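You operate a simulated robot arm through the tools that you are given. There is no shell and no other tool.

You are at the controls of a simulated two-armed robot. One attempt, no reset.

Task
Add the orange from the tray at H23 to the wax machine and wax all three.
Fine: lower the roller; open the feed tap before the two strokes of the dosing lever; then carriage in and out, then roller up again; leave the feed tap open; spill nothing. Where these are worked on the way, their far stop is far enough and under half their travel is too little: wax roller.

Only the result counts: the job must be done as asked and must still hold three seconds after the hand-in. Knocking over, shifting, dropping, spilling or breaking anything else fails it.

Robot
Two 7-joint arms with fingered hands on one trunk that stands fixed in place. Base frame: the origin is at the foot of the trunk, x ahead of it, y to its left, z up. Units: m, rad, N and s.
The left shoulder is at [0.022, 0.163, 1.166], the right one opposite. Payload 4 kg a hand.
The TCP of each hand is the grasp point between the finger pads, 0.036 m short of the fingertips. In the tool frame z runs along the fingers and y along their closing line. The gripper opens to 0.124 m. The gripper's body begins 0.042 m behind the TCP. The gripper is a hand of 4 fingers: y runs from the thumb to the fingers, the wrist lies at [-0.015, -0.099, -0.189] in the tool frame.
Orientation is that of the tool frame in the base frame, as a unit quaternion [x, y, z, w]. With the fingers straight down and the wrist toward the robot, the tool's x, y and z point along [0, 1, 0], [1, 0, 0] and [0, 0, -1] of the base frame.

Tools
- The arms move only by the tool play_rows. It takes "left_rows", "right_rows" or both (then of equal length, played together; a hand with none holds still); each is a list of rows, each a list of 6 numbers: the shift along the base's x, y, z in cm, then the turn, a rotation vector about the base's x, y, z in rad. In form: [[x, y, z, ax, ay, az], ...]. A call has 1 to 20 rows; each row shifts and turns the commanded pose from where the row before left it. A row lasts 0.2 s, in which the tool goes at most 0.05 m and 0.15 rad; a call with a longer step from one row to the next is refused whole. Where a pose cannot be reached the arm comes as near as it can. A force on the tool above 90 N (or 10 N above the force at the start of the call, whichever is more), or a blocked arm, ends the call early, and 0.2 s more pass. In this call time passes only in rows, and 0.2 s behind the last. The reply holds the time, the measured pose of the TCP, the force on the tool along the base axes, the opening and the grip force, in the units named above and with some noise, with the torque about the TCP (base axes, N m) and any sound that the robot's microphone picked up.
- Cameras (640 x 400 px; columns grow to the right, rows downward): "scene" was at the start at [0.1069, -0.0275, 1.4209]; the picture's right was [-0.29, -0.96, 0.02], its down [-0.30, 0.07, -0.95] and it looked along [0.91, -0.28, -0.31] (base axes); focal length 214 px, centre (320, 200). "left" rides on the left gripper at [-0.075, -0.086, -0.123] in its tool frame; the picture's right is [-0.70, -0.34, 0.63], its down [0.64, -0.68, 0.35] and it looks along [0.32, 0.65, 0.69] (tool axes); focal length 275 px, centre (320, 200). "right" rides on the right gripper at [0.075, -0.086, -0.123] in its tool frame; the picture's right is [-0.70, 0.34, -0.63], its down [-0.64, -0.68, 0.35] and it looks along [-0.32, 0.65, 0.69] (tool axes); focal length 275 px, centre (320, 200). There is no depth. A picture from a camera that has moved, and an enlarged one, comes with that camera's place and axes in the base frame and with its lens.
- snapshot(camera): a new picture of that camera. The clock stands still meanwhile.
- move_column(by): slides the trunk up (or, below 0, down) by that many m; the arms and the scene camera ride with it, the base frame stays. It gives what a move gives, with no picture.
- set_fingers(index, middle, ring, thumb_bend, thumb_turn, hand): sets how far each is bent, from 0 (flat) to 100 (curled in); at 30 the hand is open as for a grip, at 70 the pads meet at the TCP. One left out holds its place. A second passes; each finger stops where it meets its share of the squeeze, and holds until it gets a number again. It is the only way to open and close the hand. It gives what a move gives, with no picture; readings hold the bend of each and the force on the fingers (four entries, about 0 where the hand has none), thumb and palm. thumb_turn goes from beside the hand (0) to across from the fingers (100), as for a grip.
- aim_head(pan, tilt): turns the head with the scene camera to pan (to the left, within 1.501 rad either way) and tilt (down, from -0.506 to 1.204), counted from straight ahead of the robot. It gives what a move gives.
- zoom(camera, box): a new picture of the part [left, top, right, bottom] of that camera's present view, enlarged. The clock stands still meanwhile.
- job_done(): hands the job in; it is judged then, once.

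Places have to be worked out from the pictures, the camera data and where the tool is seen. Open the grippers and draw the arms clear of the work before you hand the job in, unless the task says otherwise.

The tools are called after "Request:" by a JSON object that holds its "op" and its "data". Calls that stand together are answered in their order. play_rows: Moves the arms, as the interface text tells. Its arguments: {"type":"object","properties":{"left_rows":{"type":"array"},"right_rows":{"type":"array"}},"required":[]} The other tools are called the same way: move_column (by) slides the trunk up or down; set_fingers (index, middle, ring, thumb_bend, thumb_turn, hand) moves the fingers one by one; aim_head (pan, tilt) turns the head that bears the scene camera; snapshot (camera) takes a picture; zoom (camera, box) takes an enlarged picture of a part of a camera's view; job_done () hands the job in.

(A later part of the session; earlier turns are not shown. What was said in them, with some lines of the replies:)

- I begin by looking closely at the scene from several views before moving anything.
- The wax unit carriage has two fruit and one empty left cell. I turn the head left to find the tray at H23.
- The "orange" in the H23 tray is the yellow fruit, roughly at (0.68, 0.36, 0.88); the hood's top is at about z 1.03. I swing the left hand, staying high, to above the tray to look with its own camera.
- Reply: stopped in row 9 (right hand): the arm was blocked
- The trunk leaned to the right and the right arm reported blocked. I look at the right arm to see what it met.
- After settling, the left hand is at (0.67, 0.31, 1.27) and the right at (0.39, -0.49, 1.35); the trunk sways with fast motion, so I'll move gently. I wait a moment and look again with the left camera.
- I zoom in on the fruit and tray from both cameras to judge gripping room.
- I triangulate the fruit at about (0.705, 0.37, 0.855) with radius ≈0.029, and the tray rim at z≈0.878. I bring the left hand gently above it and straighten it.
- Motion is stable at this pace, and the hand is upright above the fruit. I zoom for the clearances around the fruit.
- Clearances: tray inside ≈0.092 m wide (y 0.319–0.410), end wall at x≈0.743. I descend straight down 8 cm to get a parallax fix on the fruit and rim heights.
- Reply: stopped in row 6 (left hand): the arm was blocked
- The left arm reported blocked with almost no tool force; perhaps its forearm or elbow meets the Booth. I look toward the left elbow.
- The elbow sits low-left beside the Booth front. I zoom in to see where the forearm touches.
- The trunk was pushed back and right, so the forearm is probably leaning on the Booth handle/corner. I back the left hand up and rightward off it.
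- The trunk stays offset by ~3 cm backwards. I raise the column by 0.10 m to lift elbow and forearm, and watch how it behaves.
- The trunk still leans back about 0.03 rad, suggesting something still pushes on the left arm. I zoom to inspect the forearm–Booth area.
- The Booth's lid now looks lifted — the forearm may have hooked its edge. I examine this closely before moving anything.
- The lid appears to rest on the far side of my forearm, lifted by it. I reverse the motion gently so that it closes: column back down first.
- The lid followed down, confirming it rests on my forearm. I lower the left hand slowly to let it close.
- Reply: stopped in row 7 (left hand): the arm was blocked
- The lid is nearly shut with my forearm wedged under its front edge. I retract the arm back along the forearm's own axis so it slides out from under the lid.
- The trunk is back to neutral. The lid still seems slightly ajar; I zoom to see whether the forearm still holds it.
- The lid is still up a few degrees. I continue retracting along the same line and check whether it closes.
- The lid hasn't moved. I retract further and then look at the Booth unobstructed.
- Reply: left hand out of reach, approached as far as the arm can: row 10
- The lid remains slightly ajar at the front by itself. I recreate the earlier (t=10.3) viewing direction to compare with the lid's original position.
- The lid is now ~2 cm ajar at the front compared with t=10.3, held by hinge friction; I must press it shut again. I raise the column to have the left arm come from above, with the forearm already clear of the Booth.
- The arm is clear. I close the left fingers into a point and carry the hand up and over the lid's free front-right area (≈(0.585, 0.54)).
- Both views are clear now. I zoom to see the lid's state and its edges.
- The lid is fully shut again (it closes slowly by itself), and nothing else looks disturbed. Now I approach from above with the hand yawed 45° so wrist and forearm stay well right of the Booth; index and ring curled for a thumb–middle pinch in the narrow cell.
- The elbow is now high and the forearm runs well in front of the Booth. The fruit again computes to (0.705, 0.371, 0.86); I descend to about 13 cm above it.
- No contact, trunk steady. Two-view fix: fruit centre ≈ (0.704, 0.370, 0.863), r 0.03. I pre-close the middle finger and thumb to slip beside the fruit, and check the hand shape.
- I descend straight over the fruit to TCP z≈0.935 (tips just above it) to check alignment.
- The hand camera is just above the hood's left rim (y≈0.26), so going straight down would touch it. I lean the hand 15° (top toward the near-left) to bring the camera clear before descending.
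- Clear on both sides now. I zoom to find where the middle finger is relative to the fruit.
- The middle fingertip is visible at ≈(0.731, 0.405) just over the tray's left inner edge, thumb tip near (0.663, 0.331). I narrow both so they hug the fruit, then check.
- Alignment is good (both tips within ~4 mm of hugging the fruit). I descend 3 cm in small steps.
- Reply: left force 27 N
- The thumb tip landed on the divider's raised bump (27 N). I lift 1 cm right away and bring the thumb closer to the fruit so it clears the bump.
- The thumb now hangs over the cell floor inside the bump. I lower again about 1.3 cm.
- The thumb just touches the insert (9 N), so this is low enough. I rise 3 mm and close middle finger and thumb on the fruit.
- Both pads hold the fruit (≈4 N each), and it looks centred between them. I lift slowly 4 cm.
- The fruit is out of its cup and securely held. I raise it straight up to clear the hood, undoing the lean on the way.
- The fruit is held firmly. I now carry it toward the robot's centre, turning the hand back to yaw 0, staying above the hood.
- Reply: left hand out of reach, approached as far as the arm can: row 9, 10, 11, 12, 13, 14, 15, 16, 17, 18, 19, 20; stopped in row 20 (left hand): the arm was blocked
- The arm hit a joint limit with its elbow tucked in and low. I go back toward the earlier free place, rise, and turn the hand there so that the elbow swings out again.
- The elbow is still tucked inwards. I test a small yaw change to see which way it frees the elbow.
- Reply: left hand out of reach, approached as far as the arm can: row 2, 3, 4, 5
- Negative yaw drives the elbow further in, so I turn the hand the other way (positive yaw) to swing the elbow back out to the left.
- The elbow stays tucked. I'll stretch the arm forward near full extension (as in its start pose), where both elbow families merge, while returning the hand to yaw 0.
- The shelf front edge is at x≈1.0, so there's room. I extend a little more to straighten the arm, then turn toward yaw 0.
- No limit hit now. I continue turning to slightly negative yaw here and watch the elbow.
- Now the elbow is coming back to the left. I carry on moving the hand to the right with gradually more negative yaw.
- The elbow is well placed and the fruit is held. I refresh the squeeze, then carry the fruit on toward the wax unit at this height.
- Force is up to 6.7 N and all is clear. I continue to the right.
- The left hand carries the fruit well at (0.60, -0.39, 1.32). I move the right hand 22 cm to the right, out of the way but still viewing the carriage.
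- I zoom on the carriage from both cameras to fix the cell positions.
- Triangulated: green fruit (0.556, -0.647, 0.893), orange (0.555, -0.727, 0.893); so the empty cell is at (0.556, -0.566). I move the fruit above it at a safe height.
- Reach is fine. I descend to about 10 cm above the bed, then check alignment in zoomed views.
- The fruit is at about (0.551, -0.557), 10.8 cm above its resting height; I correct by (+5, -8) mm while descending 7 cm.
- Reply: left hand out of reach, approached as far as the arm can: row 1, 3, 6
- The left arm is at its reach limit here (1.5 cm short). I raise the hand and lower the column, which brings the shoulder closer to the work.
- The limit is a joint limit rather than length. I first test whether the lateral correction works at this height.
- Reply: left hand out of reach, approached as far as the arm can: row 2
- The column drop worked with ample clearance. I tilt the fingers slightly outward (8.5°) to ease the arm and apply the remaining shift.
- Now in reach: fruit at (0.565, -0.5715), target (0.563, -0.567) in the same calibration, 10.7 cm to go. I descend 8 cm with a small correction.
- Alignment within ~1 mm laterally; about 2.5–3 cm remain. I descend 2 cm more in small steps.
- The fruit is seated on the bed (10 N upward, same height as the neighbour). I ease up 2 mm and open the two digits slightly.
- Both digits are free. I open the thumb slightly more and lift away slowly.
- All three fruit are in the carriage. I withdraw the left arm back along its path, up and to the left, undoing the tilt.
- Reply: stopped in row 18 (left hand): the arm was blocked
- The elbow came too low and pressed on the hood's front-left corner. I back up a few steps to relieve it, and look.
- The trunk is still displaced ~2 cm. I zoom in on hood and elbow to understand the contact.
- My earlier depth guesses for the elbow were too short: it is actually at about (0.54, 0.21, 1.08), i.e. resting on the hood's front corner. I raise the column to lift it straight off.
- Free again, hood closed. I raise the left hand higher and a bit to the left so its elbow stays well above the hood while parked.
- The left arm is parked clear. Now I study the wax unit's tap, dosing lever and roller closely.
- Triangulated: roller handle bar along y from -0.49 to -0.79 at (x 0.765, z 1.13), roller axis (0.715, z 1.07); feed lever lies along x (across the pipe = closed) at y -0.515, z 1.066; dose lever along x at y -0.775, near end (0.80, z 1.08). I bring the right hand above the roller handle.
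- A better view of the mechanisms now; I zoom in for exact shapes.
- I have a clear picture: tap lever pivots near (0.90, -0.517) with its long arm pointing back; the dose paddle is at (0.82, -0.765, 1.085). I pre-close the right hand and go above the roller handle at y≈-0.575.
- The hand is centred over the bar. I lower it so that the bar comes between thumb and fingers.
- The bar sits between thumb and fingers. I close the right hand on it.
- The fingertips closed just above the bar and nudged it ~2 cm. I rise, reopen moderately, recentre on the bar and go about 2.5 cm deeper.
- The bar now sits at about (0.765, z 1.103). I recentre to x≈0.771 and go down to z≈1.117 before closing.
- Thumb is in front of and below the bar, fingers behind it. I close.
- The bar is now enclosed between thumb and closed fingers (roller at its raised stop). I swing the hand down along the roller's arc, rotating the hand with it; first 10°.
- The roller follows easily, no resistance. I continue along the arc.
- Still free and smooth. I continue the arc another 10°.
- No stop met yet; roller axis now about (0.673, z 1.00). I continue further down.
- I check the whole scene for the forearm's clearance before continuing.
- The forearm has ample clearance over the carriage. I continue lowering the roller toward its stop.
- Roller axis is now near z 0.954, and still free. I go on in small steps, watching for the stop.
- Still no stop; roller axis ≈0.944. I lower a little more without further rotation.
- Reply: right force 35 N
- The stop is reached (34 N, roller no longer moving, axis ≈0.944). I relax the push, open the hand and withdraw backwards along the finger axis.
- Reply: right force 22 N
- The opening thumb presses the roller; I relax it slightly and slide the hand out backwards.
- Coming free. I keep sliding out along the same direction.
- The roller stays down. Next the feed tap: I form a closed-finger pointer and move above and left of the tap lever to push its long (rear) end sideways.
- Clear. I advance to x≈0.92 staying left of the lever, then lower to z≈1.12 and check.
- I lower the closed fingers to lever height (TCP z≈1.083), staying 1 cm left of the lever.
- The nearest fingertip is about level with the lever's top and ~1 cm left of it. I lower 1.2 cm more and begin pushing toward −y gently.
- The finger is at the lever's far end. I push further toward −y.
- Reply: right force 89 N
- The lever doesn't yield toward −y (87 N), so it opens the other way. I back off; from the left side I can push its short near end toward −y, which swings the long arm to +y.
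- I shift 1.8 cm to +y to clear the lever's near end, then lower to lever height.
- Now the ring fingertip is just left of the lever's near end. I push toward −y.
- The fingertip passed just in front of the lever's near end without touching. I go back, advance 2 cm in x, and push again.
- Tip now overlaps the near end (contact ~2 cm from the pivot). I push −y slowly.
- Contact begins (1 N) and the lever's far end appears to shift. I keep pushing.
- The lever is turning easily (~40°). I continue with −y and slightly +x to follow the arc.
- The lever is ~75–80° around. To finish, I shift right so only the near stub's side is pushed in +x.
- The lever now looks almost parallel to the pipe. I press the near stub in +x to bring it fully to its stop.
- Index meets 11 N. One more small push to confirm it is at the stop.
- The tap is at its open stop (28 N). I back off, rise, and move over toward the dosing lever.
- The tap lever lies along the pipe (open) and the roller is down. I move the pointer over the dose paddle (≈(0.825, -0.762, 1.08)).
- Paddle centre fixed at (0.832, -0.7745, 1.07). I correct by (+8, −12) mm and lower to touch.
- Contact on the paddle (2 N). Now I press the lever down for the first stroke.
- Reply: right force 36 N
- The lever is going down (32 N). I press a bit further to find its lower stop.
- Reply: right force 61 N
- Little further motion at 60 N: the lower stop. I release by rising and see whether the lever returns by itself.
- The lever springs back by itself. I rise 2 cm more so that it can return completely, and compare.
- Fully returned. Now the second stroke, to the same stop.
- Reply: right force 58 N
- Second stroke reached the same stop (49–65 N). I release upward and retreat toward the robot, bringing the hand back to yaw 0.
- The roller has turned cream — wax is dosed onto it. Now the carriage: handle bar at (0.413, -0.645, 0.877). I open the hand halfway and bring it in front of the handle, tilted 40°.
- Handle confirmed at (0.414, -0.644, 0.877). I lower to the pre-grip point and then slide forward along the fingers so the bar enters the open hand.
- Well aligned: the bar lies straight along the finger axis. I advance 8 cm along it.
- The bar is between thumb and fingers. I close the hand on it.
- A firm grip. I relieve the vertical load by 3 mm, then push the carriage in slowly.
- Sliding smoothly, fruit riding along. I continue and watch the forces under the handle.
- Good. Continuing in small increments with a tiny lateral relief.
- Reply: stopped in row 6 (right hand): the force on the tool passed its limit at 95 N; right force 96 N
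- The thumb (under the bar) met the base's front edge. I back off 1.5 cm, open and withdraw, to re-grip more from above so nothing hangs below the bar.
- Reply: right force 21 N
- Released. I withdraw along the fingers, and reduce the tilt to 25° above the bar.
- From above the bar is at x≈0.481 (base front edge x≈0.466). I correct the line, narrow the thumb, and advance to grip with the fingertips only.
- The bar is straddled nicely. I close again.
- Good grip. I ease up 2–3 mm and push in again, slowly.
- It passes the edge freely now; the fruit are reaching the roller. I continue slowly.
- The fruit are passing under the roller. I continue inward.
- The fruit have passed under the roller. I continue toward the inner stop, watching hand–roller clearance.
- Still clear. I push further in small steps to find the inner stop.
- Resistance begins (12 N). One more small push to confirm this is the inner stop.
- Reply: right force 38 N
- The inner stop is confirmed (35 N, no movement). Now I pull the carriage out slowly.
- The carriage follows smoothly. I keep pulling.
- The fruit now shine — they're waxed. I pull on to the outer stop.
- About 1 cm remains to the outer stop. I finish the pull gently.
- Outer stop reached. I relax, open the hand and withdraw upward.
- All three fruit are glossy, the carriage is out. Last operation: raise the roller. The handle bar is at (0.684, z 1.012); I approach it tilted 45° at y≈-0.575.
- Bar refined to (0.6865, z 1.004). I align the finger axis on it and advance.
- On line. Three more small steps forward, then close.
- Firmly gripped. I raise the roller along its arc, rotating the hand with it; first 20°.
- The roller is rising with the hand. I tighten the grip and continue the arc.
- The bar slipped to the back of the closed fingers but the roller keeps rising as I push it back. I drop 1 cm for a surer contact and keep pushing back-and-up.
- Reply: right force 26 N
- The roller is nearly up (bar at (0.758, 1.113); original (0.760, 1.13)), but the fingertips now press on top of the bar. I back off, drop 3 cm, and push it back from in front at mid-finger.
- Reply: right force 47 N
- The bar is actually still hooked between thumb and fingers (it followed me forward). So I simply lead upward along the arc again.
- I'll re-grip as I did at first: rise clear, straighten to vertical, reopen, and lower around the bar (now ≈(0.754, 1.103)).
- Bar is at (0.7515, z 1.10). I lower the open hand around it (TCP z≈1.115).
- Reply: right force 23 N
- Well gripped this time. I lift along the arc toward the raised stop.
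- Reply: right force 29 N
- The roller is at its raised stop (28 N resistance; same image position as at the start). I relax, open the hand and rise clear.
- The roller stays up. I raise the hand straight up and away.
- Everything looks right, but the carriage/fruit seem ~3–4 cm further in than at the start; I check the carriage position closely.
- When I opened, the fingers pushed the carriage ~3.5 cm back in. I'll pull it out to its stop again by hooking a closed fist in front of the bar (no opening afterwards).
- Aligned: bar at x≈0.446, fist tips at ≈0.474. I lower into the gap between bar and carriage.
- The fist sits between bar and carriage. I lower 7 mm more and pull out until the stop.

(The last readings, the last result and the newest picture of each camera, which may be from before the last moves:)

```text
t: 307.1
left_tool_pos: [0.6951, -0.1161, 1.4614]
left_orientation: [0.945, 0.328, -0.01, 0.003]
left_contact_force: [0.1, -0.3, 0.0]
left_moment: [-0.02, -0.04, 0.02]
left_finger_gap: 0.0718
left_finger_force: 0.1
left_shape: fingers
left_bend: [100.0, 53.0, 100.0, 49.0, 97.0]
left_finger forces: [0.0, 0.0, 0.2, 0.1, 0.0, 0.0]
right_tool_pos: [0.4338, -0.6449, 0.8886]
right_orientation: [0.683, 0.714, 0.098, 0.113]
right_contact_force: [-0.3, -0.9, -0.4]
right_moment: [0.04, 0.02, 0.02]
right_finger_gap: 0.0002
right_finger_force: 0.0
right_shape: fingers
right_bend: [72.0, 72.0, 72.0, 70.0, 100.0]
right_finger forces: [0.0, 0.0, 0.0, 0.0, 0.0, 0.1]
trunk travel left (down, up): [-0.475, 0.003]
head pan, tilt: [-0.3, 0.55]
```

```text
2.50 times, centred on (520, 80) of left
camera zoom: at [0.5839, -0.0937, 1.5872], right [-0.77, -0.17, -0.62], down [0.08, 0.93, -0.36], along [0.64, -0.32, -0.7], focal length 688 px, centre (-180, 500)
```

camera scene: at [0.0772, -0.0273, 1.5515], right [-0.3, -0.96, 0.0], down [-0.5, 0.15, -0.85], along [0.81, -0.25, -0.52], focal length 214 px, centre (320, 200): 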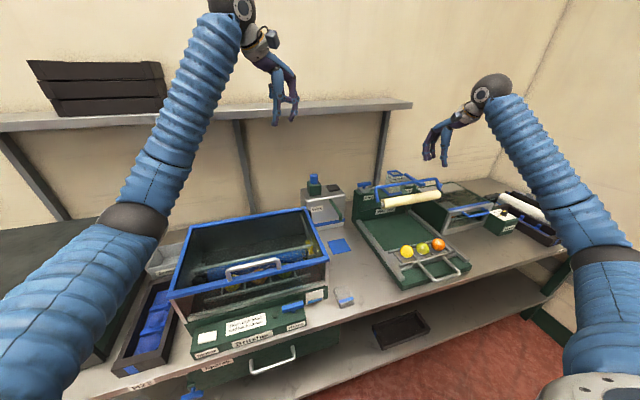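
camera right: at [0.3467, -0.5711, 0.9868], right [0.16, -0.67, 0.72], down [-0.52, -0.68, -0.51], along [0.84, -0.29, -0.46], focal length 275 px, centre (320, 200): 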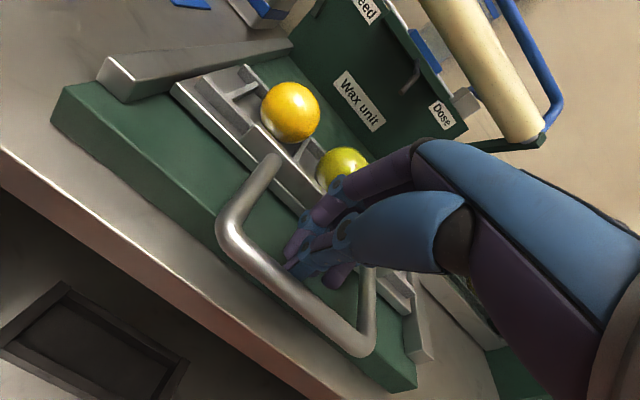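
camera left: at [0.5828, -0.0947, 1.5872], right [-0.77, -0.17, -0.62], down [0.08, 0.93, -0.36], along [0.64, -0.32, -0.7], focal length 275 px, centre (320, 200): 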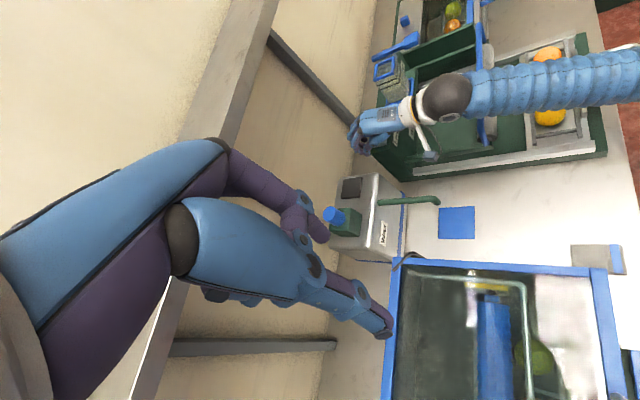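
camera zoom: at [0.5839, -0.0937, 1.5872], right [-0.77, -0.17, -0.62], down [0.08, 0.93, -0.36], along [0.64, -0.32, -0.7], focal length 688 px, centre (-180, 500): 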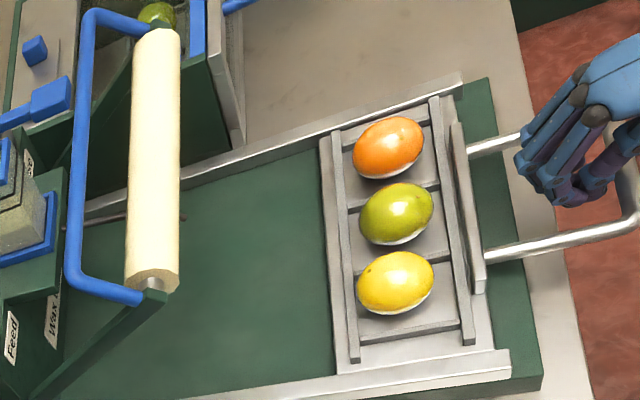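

Nearly at the stop. A final centimetre.

Request:
{"op": "play_rows", "data": {"right_rows": [[-0.4, 0, 0, 0, 0, 0], [-0.4, 0, 0, 0, 0, 0], [-0.3, 0, 0, 0, 0, 0], [0, 0, 0, 0, 0, 0]]}}

Request:
{"op": "zoom", "data": {"camera": "left", "box": [400, 0, 640, 160]}}

```text
t: 308.1
left_tool_pos: [0.6957, -0.1164, 1.4608]
left_orientation: [0.945, 0.328, -0.011, 0.002]
left_contact_force: [0.2, 0.0, 1.0]
left_moment: [0.03, -0.02, 0.01]
left_finger_gap: 0.0715
left_finger_force: 0.0
left_shape: fingers
left_bend: [100.0, 53.0, 100.0, 49.0, 97.0]
left_finger forces: [0.0, 0.1, 0.0, 0.0, 0.0, 0.0]
right_tool_pos: [0.4229, -0.6447, 0.8895]
right_orientation: [0.682, 0.715, 0.098, 0.114]
right_contact_force: [22.8, -0.8, -2.5]
right_moment: [0.01, -0.3, -0.04]
right_finger_gap: 0.0
right_finger_force: 16.7
right_shape: fingers
right_bend: [71.0, 72.0, 72.0, 72.0, 100.0]
right_finger forces: [0.0, 0.1, 0.0, 0.1, 32.4, 0.0]
trunk travel left (down, up): [-0.475, 0.003]
head pan, tilt: [-0.3, 0.55]
```

```text
2.50 times, centred on (520, 80) of left
camera zoom: at [0.5856, -0.0943, 1.5865], right [-0.77, -0.17, -0.62], down [0.08, 0.93, -0.36], along [0.64, -0.32, -0.7], focal length 688 px, centre (-180, 500)
```

zoom: 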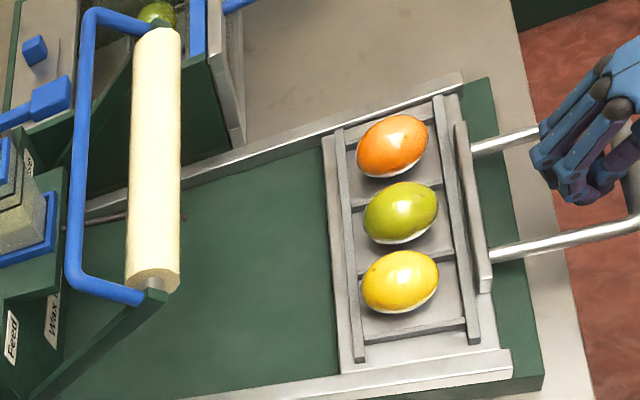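

Outer stop (23 N). I step 8 mm off the bar and lift straight up, then retreat with the hand reopened high above.

Request:
{"op": "play_rows", "data": {"right_rows": [[0.5, 0, 0, 0, 0, 0], [0.5, 0, 0, 0, 0, 0], [0, 0, 0.6, 0, 0, 0], [0, 0, 0.8, 0, 0, 0], [0, 0, 1.0, 0, 0, 0], [0, 0, 1.3, 0, 0, 0], [0, 0, 1.4, 0, 0, 0], [0, 0, 1.4, 0, 0, 0], [0, 0, 1.4, 0, 0, 0], [0, 0, 1.4, 0, 0, 0], [0, 0, 1.4, 0, 0, 0], [0, 0, 1.4, 0, 0, 0], [0, 0, 1.4, 0, 0, 0], [0, 0, 1.4, 0, 0, 0], [0, 0, 1.4, 0, 0, 0], [0, 0, 1.4, 0, 0, 0], [0, 0, 1.4, 0, 0, 0], [0, 0, 1.4, 0, 0, 0], [0, 0, 1.4, 0, 0, 0], [0, 0, 1.4, 0, 0, 0]]}}

Request:
{"op": "zoom", "data": {"camera": "left", "box": [330, 0, 640, 200]}}

Request:
{"op": "snapshot", "data": {"camera": "scene"}}

```text
t: 312.3
left_tool_pos: [0.6934, -0.1165, 1.4616]
left_orientation: [0.945, 0.328, -0.009, 0.003]
left_contact_force: [0.5, -0.4, 0.5]
left_moment: [0.03, 0.02, -0.02]
left_finger_gap: 0.0716
left_finger_force: 0.0
left_shape: fingers
left_bend: [100.0, 53.0, 100.0, 49.0, 97.0]
left_finger forces: [0.0, 0.1, 0.0, 0.0, 0.1, 0.0]
right_tool_pos: [0.4301, -0.6439, 1.1209]
right_orientation: [0.683, 0.715, 0.099, 0.113]
right_contact_force: [-0.2, 0.5, 0.3]
right_moment: [0.03, 0.0, 0.01]
right_finger_gap: 0.0001
right_finger_force: 0.0
right_shape: fingers
right_bend: [72.0, 72.0, 72.0, 70.0, 100.0]
right_finger forces: [0.0, 0.0, 0.1, 0.0, 0.1, 0.0]
trunk travel left (down, up): [-0.475, 0.003]
head pan, tilt: [-0.3, 0.55]
```

```text
2.00 times, centred on (485, 100) of left
camera zoom: at [0.5838, -0.0937, 1.5872], right [-0.77, -0.17, -0.62], down [0.08, 0.93, -0.36], along [0.64, -0.32, -0.7], focal length 551 px, centre (-10, 400)
```

zoom: 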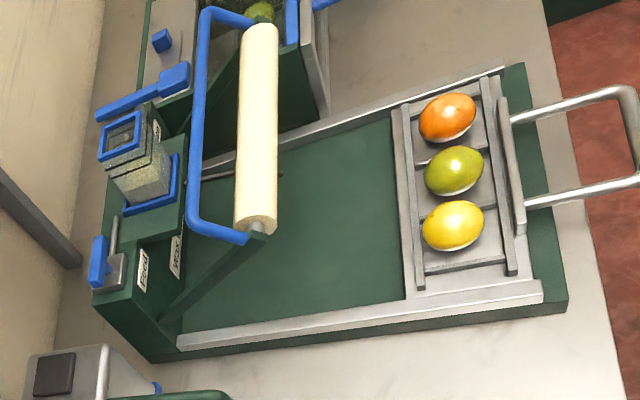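

```text
taken
camera scene: at [0.0766, -0.0273, 1.5516], right [-0.3, -0.96, 0.0], down [-0.5, 0.15, -0.85], along [0.81, -0.25, -0.52], focal length 214 px, centre (320, 200)
```

scene: 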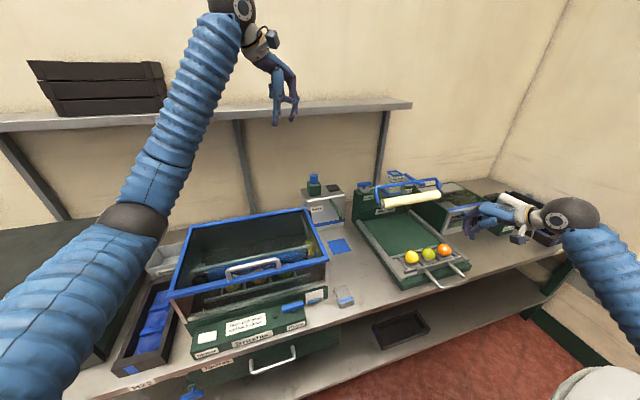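

Everything matches: carriage at its outer stop, roller up, tap open, all three fruit glossy. I retreat the right hand upward and open both hands.

Request:
{"op": "play_rows", "data": {"right_rows": [[-0.2, 0.2, 1.4, 0, 0.02, 0], [-0.3, 0.3, 1.4, 0, 0.03, 0], [-0.3, 0.3, 1.4, 0, 0.03, 0], [-0.3, 0.3, 1.4, 0, 0.03, 0], [-0.3, 0.3, 1.4, 0, 0.03, 0], [-0.3, 0.3, 1.4, 0, 0.03, 0], [-0.3, 0.3, 1.4, 0, 0.03, 0], [-0.3, 0.3, 1.4, 0, 0.03, 0], [-0.3, 0.3, 1.4, 0, 0.03, 0], [-0.3, 0.3, 1.4, 0, 0.03, 0], [0, 0.3, 1.4, 0, 0, 0], [0, 0.3, 1.4, 0, 0, 0], [0, 0.3, 1.4, 0, 0, 0], [0, 0.3, 1.4, 0, 0, 0], [0, 0.3, 1.4, 0, 0, 0], [0, 0.3, 1.4, 0, 0, 0], [0, 0.3, 1.4, 0, 0, 0], [0, 0.3, 1.4, 0, 0, 0], [0, 0, 0, 0, 0, 0]]}}

Request:
{"op": "set_fingers", "data": {"hand": "right", "index": 30, "middle": 30, "ring": 30, "thumb_bend": 30}}

Request:
{"op": "set_fingers", "data": {"hand": "left", "index": 30, "middle": 30, "ring": 30, "thumb_bend": 30}}

Request:
{"op": "aim_head", "data": {"pan": 0.6, "tilt": 0.6}}

Request:
{"op": "snapshot", "data": {"camera": "scene"}}

Request:
{"op": "snapshot", "data": {"camera": "right"}}

```text
t: 316.3
left_tool_pos: [0.6954, -0.1157, 1.4618]
left_orientation: [0.945, 0.328, -0.009, 0.002]
left_contact_force: [-0.4, 0.2, -0.7]
left_moment: [0.01, 0.01, -0.01]
left_finger_gap: 0.0716
left_finger_force: 0.2
left_shape: fingers
left_bend: [100.0, 53.0, 100.0, 49.0, 97.0]
left_finger forces: [0.0, 0.0, 0.0, 0.0, 0.0, 0.0]
right_tool_pos: [0.4035, -0.591, 1.3742]
right_orientation: [0.691, 0.723, -0.001, 0.009]
right_contact_force: [-0.3, -0.3, -0.1]
right_moment: [0.0, 0.01, -0.02]
right_finger_gap: 0.0001
right_finger_force: 0.1
right_shape: fingers
right_bend: [72.0, 72.0, 72.0, 70.0, 100.0]
right_finger forces: [0.0, 0.1, 0.0, 0.0, 0.0, 0.1]
trunk travel left (down, up): [-0.475, 0.003]
head pan, tilt: [-0.3, 0.55]
```

```text
t: 317.3
left_tool_pos: [0.6951, -0.1168, 1.4624]
left_orientation: [0.945, 0.328, -0.009, 0.002]
left_contact_force: [-0.9, -0.5, -0.3]
left_moment: [0.0, 0.02, 0.03]
left_finger_gap: 0.0718
left_finger_force: 0.1
left_shape: fingers
left_bend: [100.0, 53.0, 100.0, 49.0, 97.0]
left_finger forces: [0.0, 0.1, 0.1, 0.1, 0.0, 0.0]
right_tool_pos: [0.4038, -0.5919, 1.3742]
right_orientation: [0.689, 0.725, -0.002, 0.009]
right_contact_force: [-0.4, -0.8, 0.4]
right_moment: [0.04, -0.01, -0.01]
right_finger_gap: 0.1228
right_finger_force: 0.0
right_shape: fingers
right_bend: [30.0, 30.0, 30.0, 30.0, 98.0]
right_finger forces: [0.0, 0.0, 0.1, 0.0, 0.1, 0.0]
trunk travel left (down, up): [-0.475, 0.003]
head pan, tilt: [-0.3, 0.55]
```

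```text
t: 318.3
left_tool_pos: [0.695, -0.1165, 1.4626]
left_orientation: [0.945, 0.328, -0.009, 0.002]
left_contact_force: [-0.5, 0.8, -0.1]
left_moment: [-0.01, 0.0, -0.01]
left_finger_gap: 0.1228
left_finger_force: 0.1
left_shape: fingers
left_bend: [30.0, 30.0, 30.0, 30.0, 97.0]
left_finger forces: [0.1, 0.1, 0.0, 0.0, 0.0, 0.1]
right_tool_pos: [0.4044, -0.59, 1.3736]
right_orientation: [0.69, 0.724, -0.001, 0.01]
right_contact_force: [-0.7, 0.3, 0.0]
right_moment: [-0.01, 0.02, -0.03]
right_finger_gap: 0.1232
right_finger_force: 0.0
right_shape: fingers
right_bend: [30.0, 30.0, 30.0, 30.0, 98.0]
right_finger forces: [0.1, 0.0, 0.1, 0.0, 0.0, 0.1]
trunk travel left (down, up): [-0.475, 0.003]
head pan, tilt: [-0.3, 0.55]
```

```text
t: 319.5
left_tool_pos: [0.6953, -0.1162, 1.4618]
left_orientation: [0.944, 0.329, -0.009, 0.003]
left_contact_force: [0.1, 0.5, -0.1]
left_moment: [-0.02, 0.0, -0.04]
left_finger_gap: 0.123
left_finger_force: 0.0
left_shape: fingers
left_bend: [30.0, 30.0, 30.0, 30.0, 97.0]
left_finger forces: [0.0, 0.0, 0.0, 0.0, 0.1, 0.0]
right_tool_pos: [0.405, -0.5911, 1.374]
right_orientation: [0.689, 0.724, -0.001, 0.009]
right_contact_force: [-0.8, 0.7, 0.2]
right_moment: [-0.01, 0.02, 0.01]
right_finger_gap: 0.1229
right_finger_force: 0.0
right_shape: fingers
right_bend: [30.0, 30.0, 30.0, 30.0, 98.0]
right_finger forces: [0.1, 0.0, 0.0, 0.0, 0.0, 0.1]
trunk travel left (down, up): [-0.475, 0.003]
head pan, tilt: [0.6, 0.6]
```

```text
taken
camera scene: at [0.0637, 0.049, 1.5471], right [0.56, -0.83, 0.0], down [-0.47, -0.32, -0.83], along [0.68, 0.47, -0.57], focal length 214 px, centre (320, 200)
```

scene: 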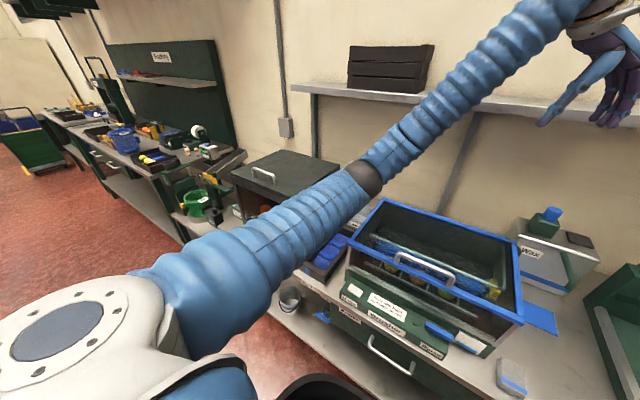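

```text
taken
camera right: at [0.313, -0.5179, 1.4954], right [0.36, -0.67, 0.65], down [-0.65, -0.68, -0.34], along [0.67, -0.29, -0.68], focal length 275 px, centre (320, 200)
```

right: 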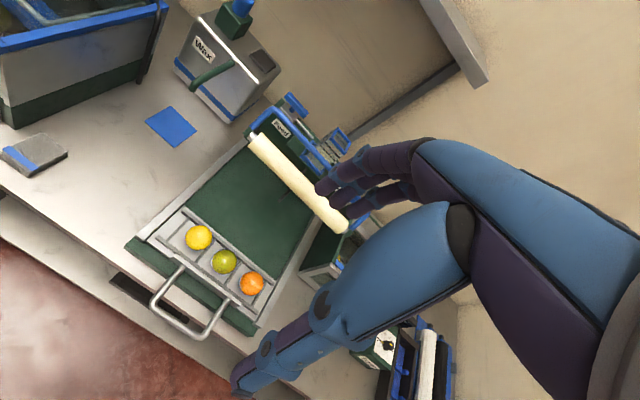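

I make a last check of the Booth lid, hood and tray, which the left arm brushed earlier.

Request:
{"op": "zoom", "data": {"camera": "scene", "box": [210, 130, 370, 250]}}

Request:
{"op": "zoom", "data": {"camera": "scene", "box": [320, 190, 560, 370]}}

Request:
{"op": "zoom", "data": {"camera": "right", "box": [110, 60, 370, 340]}}

```text
3.33 times, centred on (290, 190) of scene
camera zoom: at [0.0637, 0.049, 1.5471], right [0.56, -0.83, 0.0], down [-0.47, -0.32, -0.83], along [0.68, 0.47, -0.57], focal length 715 px, centre (420, 233)
```

zoom: 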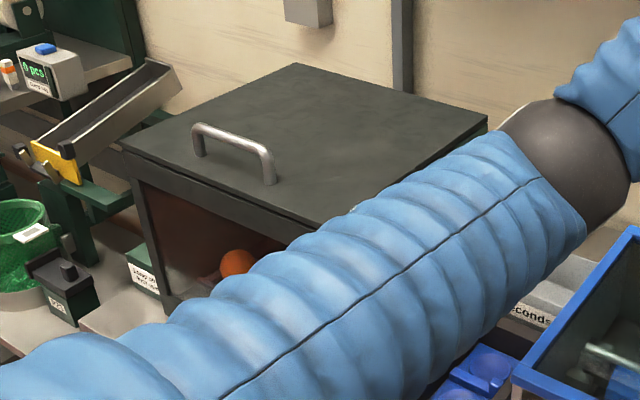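

```text
2.22 times, centred on (440, 280) of scene
camera zoom: at [0.0637, 0.049, 1.5471], right [0.56, -0.83, 0.0], down [-0.47, -0.32, -0.83], along [0.68, 0.47, -0.57], focal length 477 px, centre (53, 22)
```

zoom: 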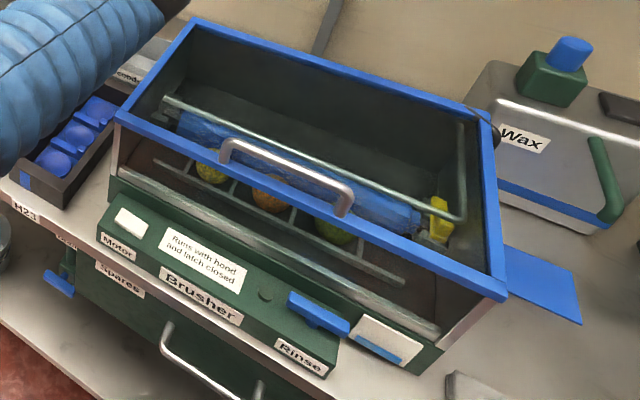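

```text
1.43 times, centred on (240, 200) of right
camera zoom: at [0.313, -0.5179, 1.4954], right [0.36, -0.67, 0.65], down [-0.65, -0.68, -0.34], along [0.67, -0.29, -0.68], focal length 393 px, centre (434, 200)
```

zoom: 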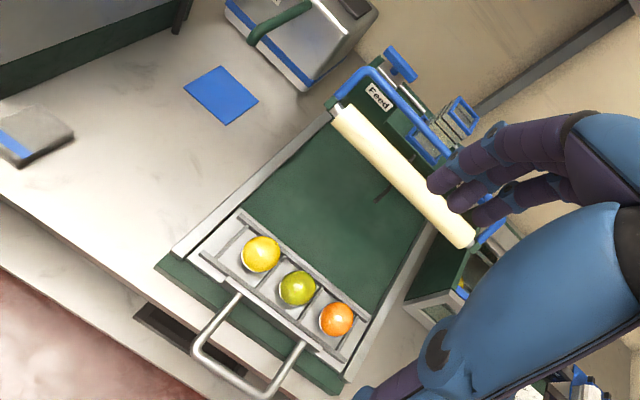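

The Booth lid and hood are shut and the tray is in place. The three fruit are waxed, the carriage is out, the roller is up, and the feed tap is open. Both hands are open and clear, so I hand the job in.

Request:
{"op": "job_done", "data": {}}

```text
The job is handed in.
```

The orange from the H23 tray is in the wax machine's carriage and all three fruit are waxed; I've handed the job in, but no verdict has come back yet.

**Order of work:**
- I lowered the roller to its stop, then opened the feed tap.
- I gave the dosing lever two full strokes. The roller turned cream, so wax reached it.
- I ran the carriage in to its inner stop and out again. All three fruit came out glossy.
- I raised the roller back to its stop and left the tap open. I saw no spill.

**What could count against it:**
- **Booth lid:** my left forearm lifted it partway while I was reaching for the orange. It closed again and looked flush in the final check, but it did move.
- **Hood:** my left elbow pressed on its front corner once. It looks closed and undisturbed.
- **Carriage:** when I let go of it, my fingers pushed it about 3.5 cm back in. I pulled it out to its stop again after the roller was already up, so the carriage moved once more after the order you gave.

At the end the carriage was at its outer stop, both hands were open and the arms were clear of the machines.
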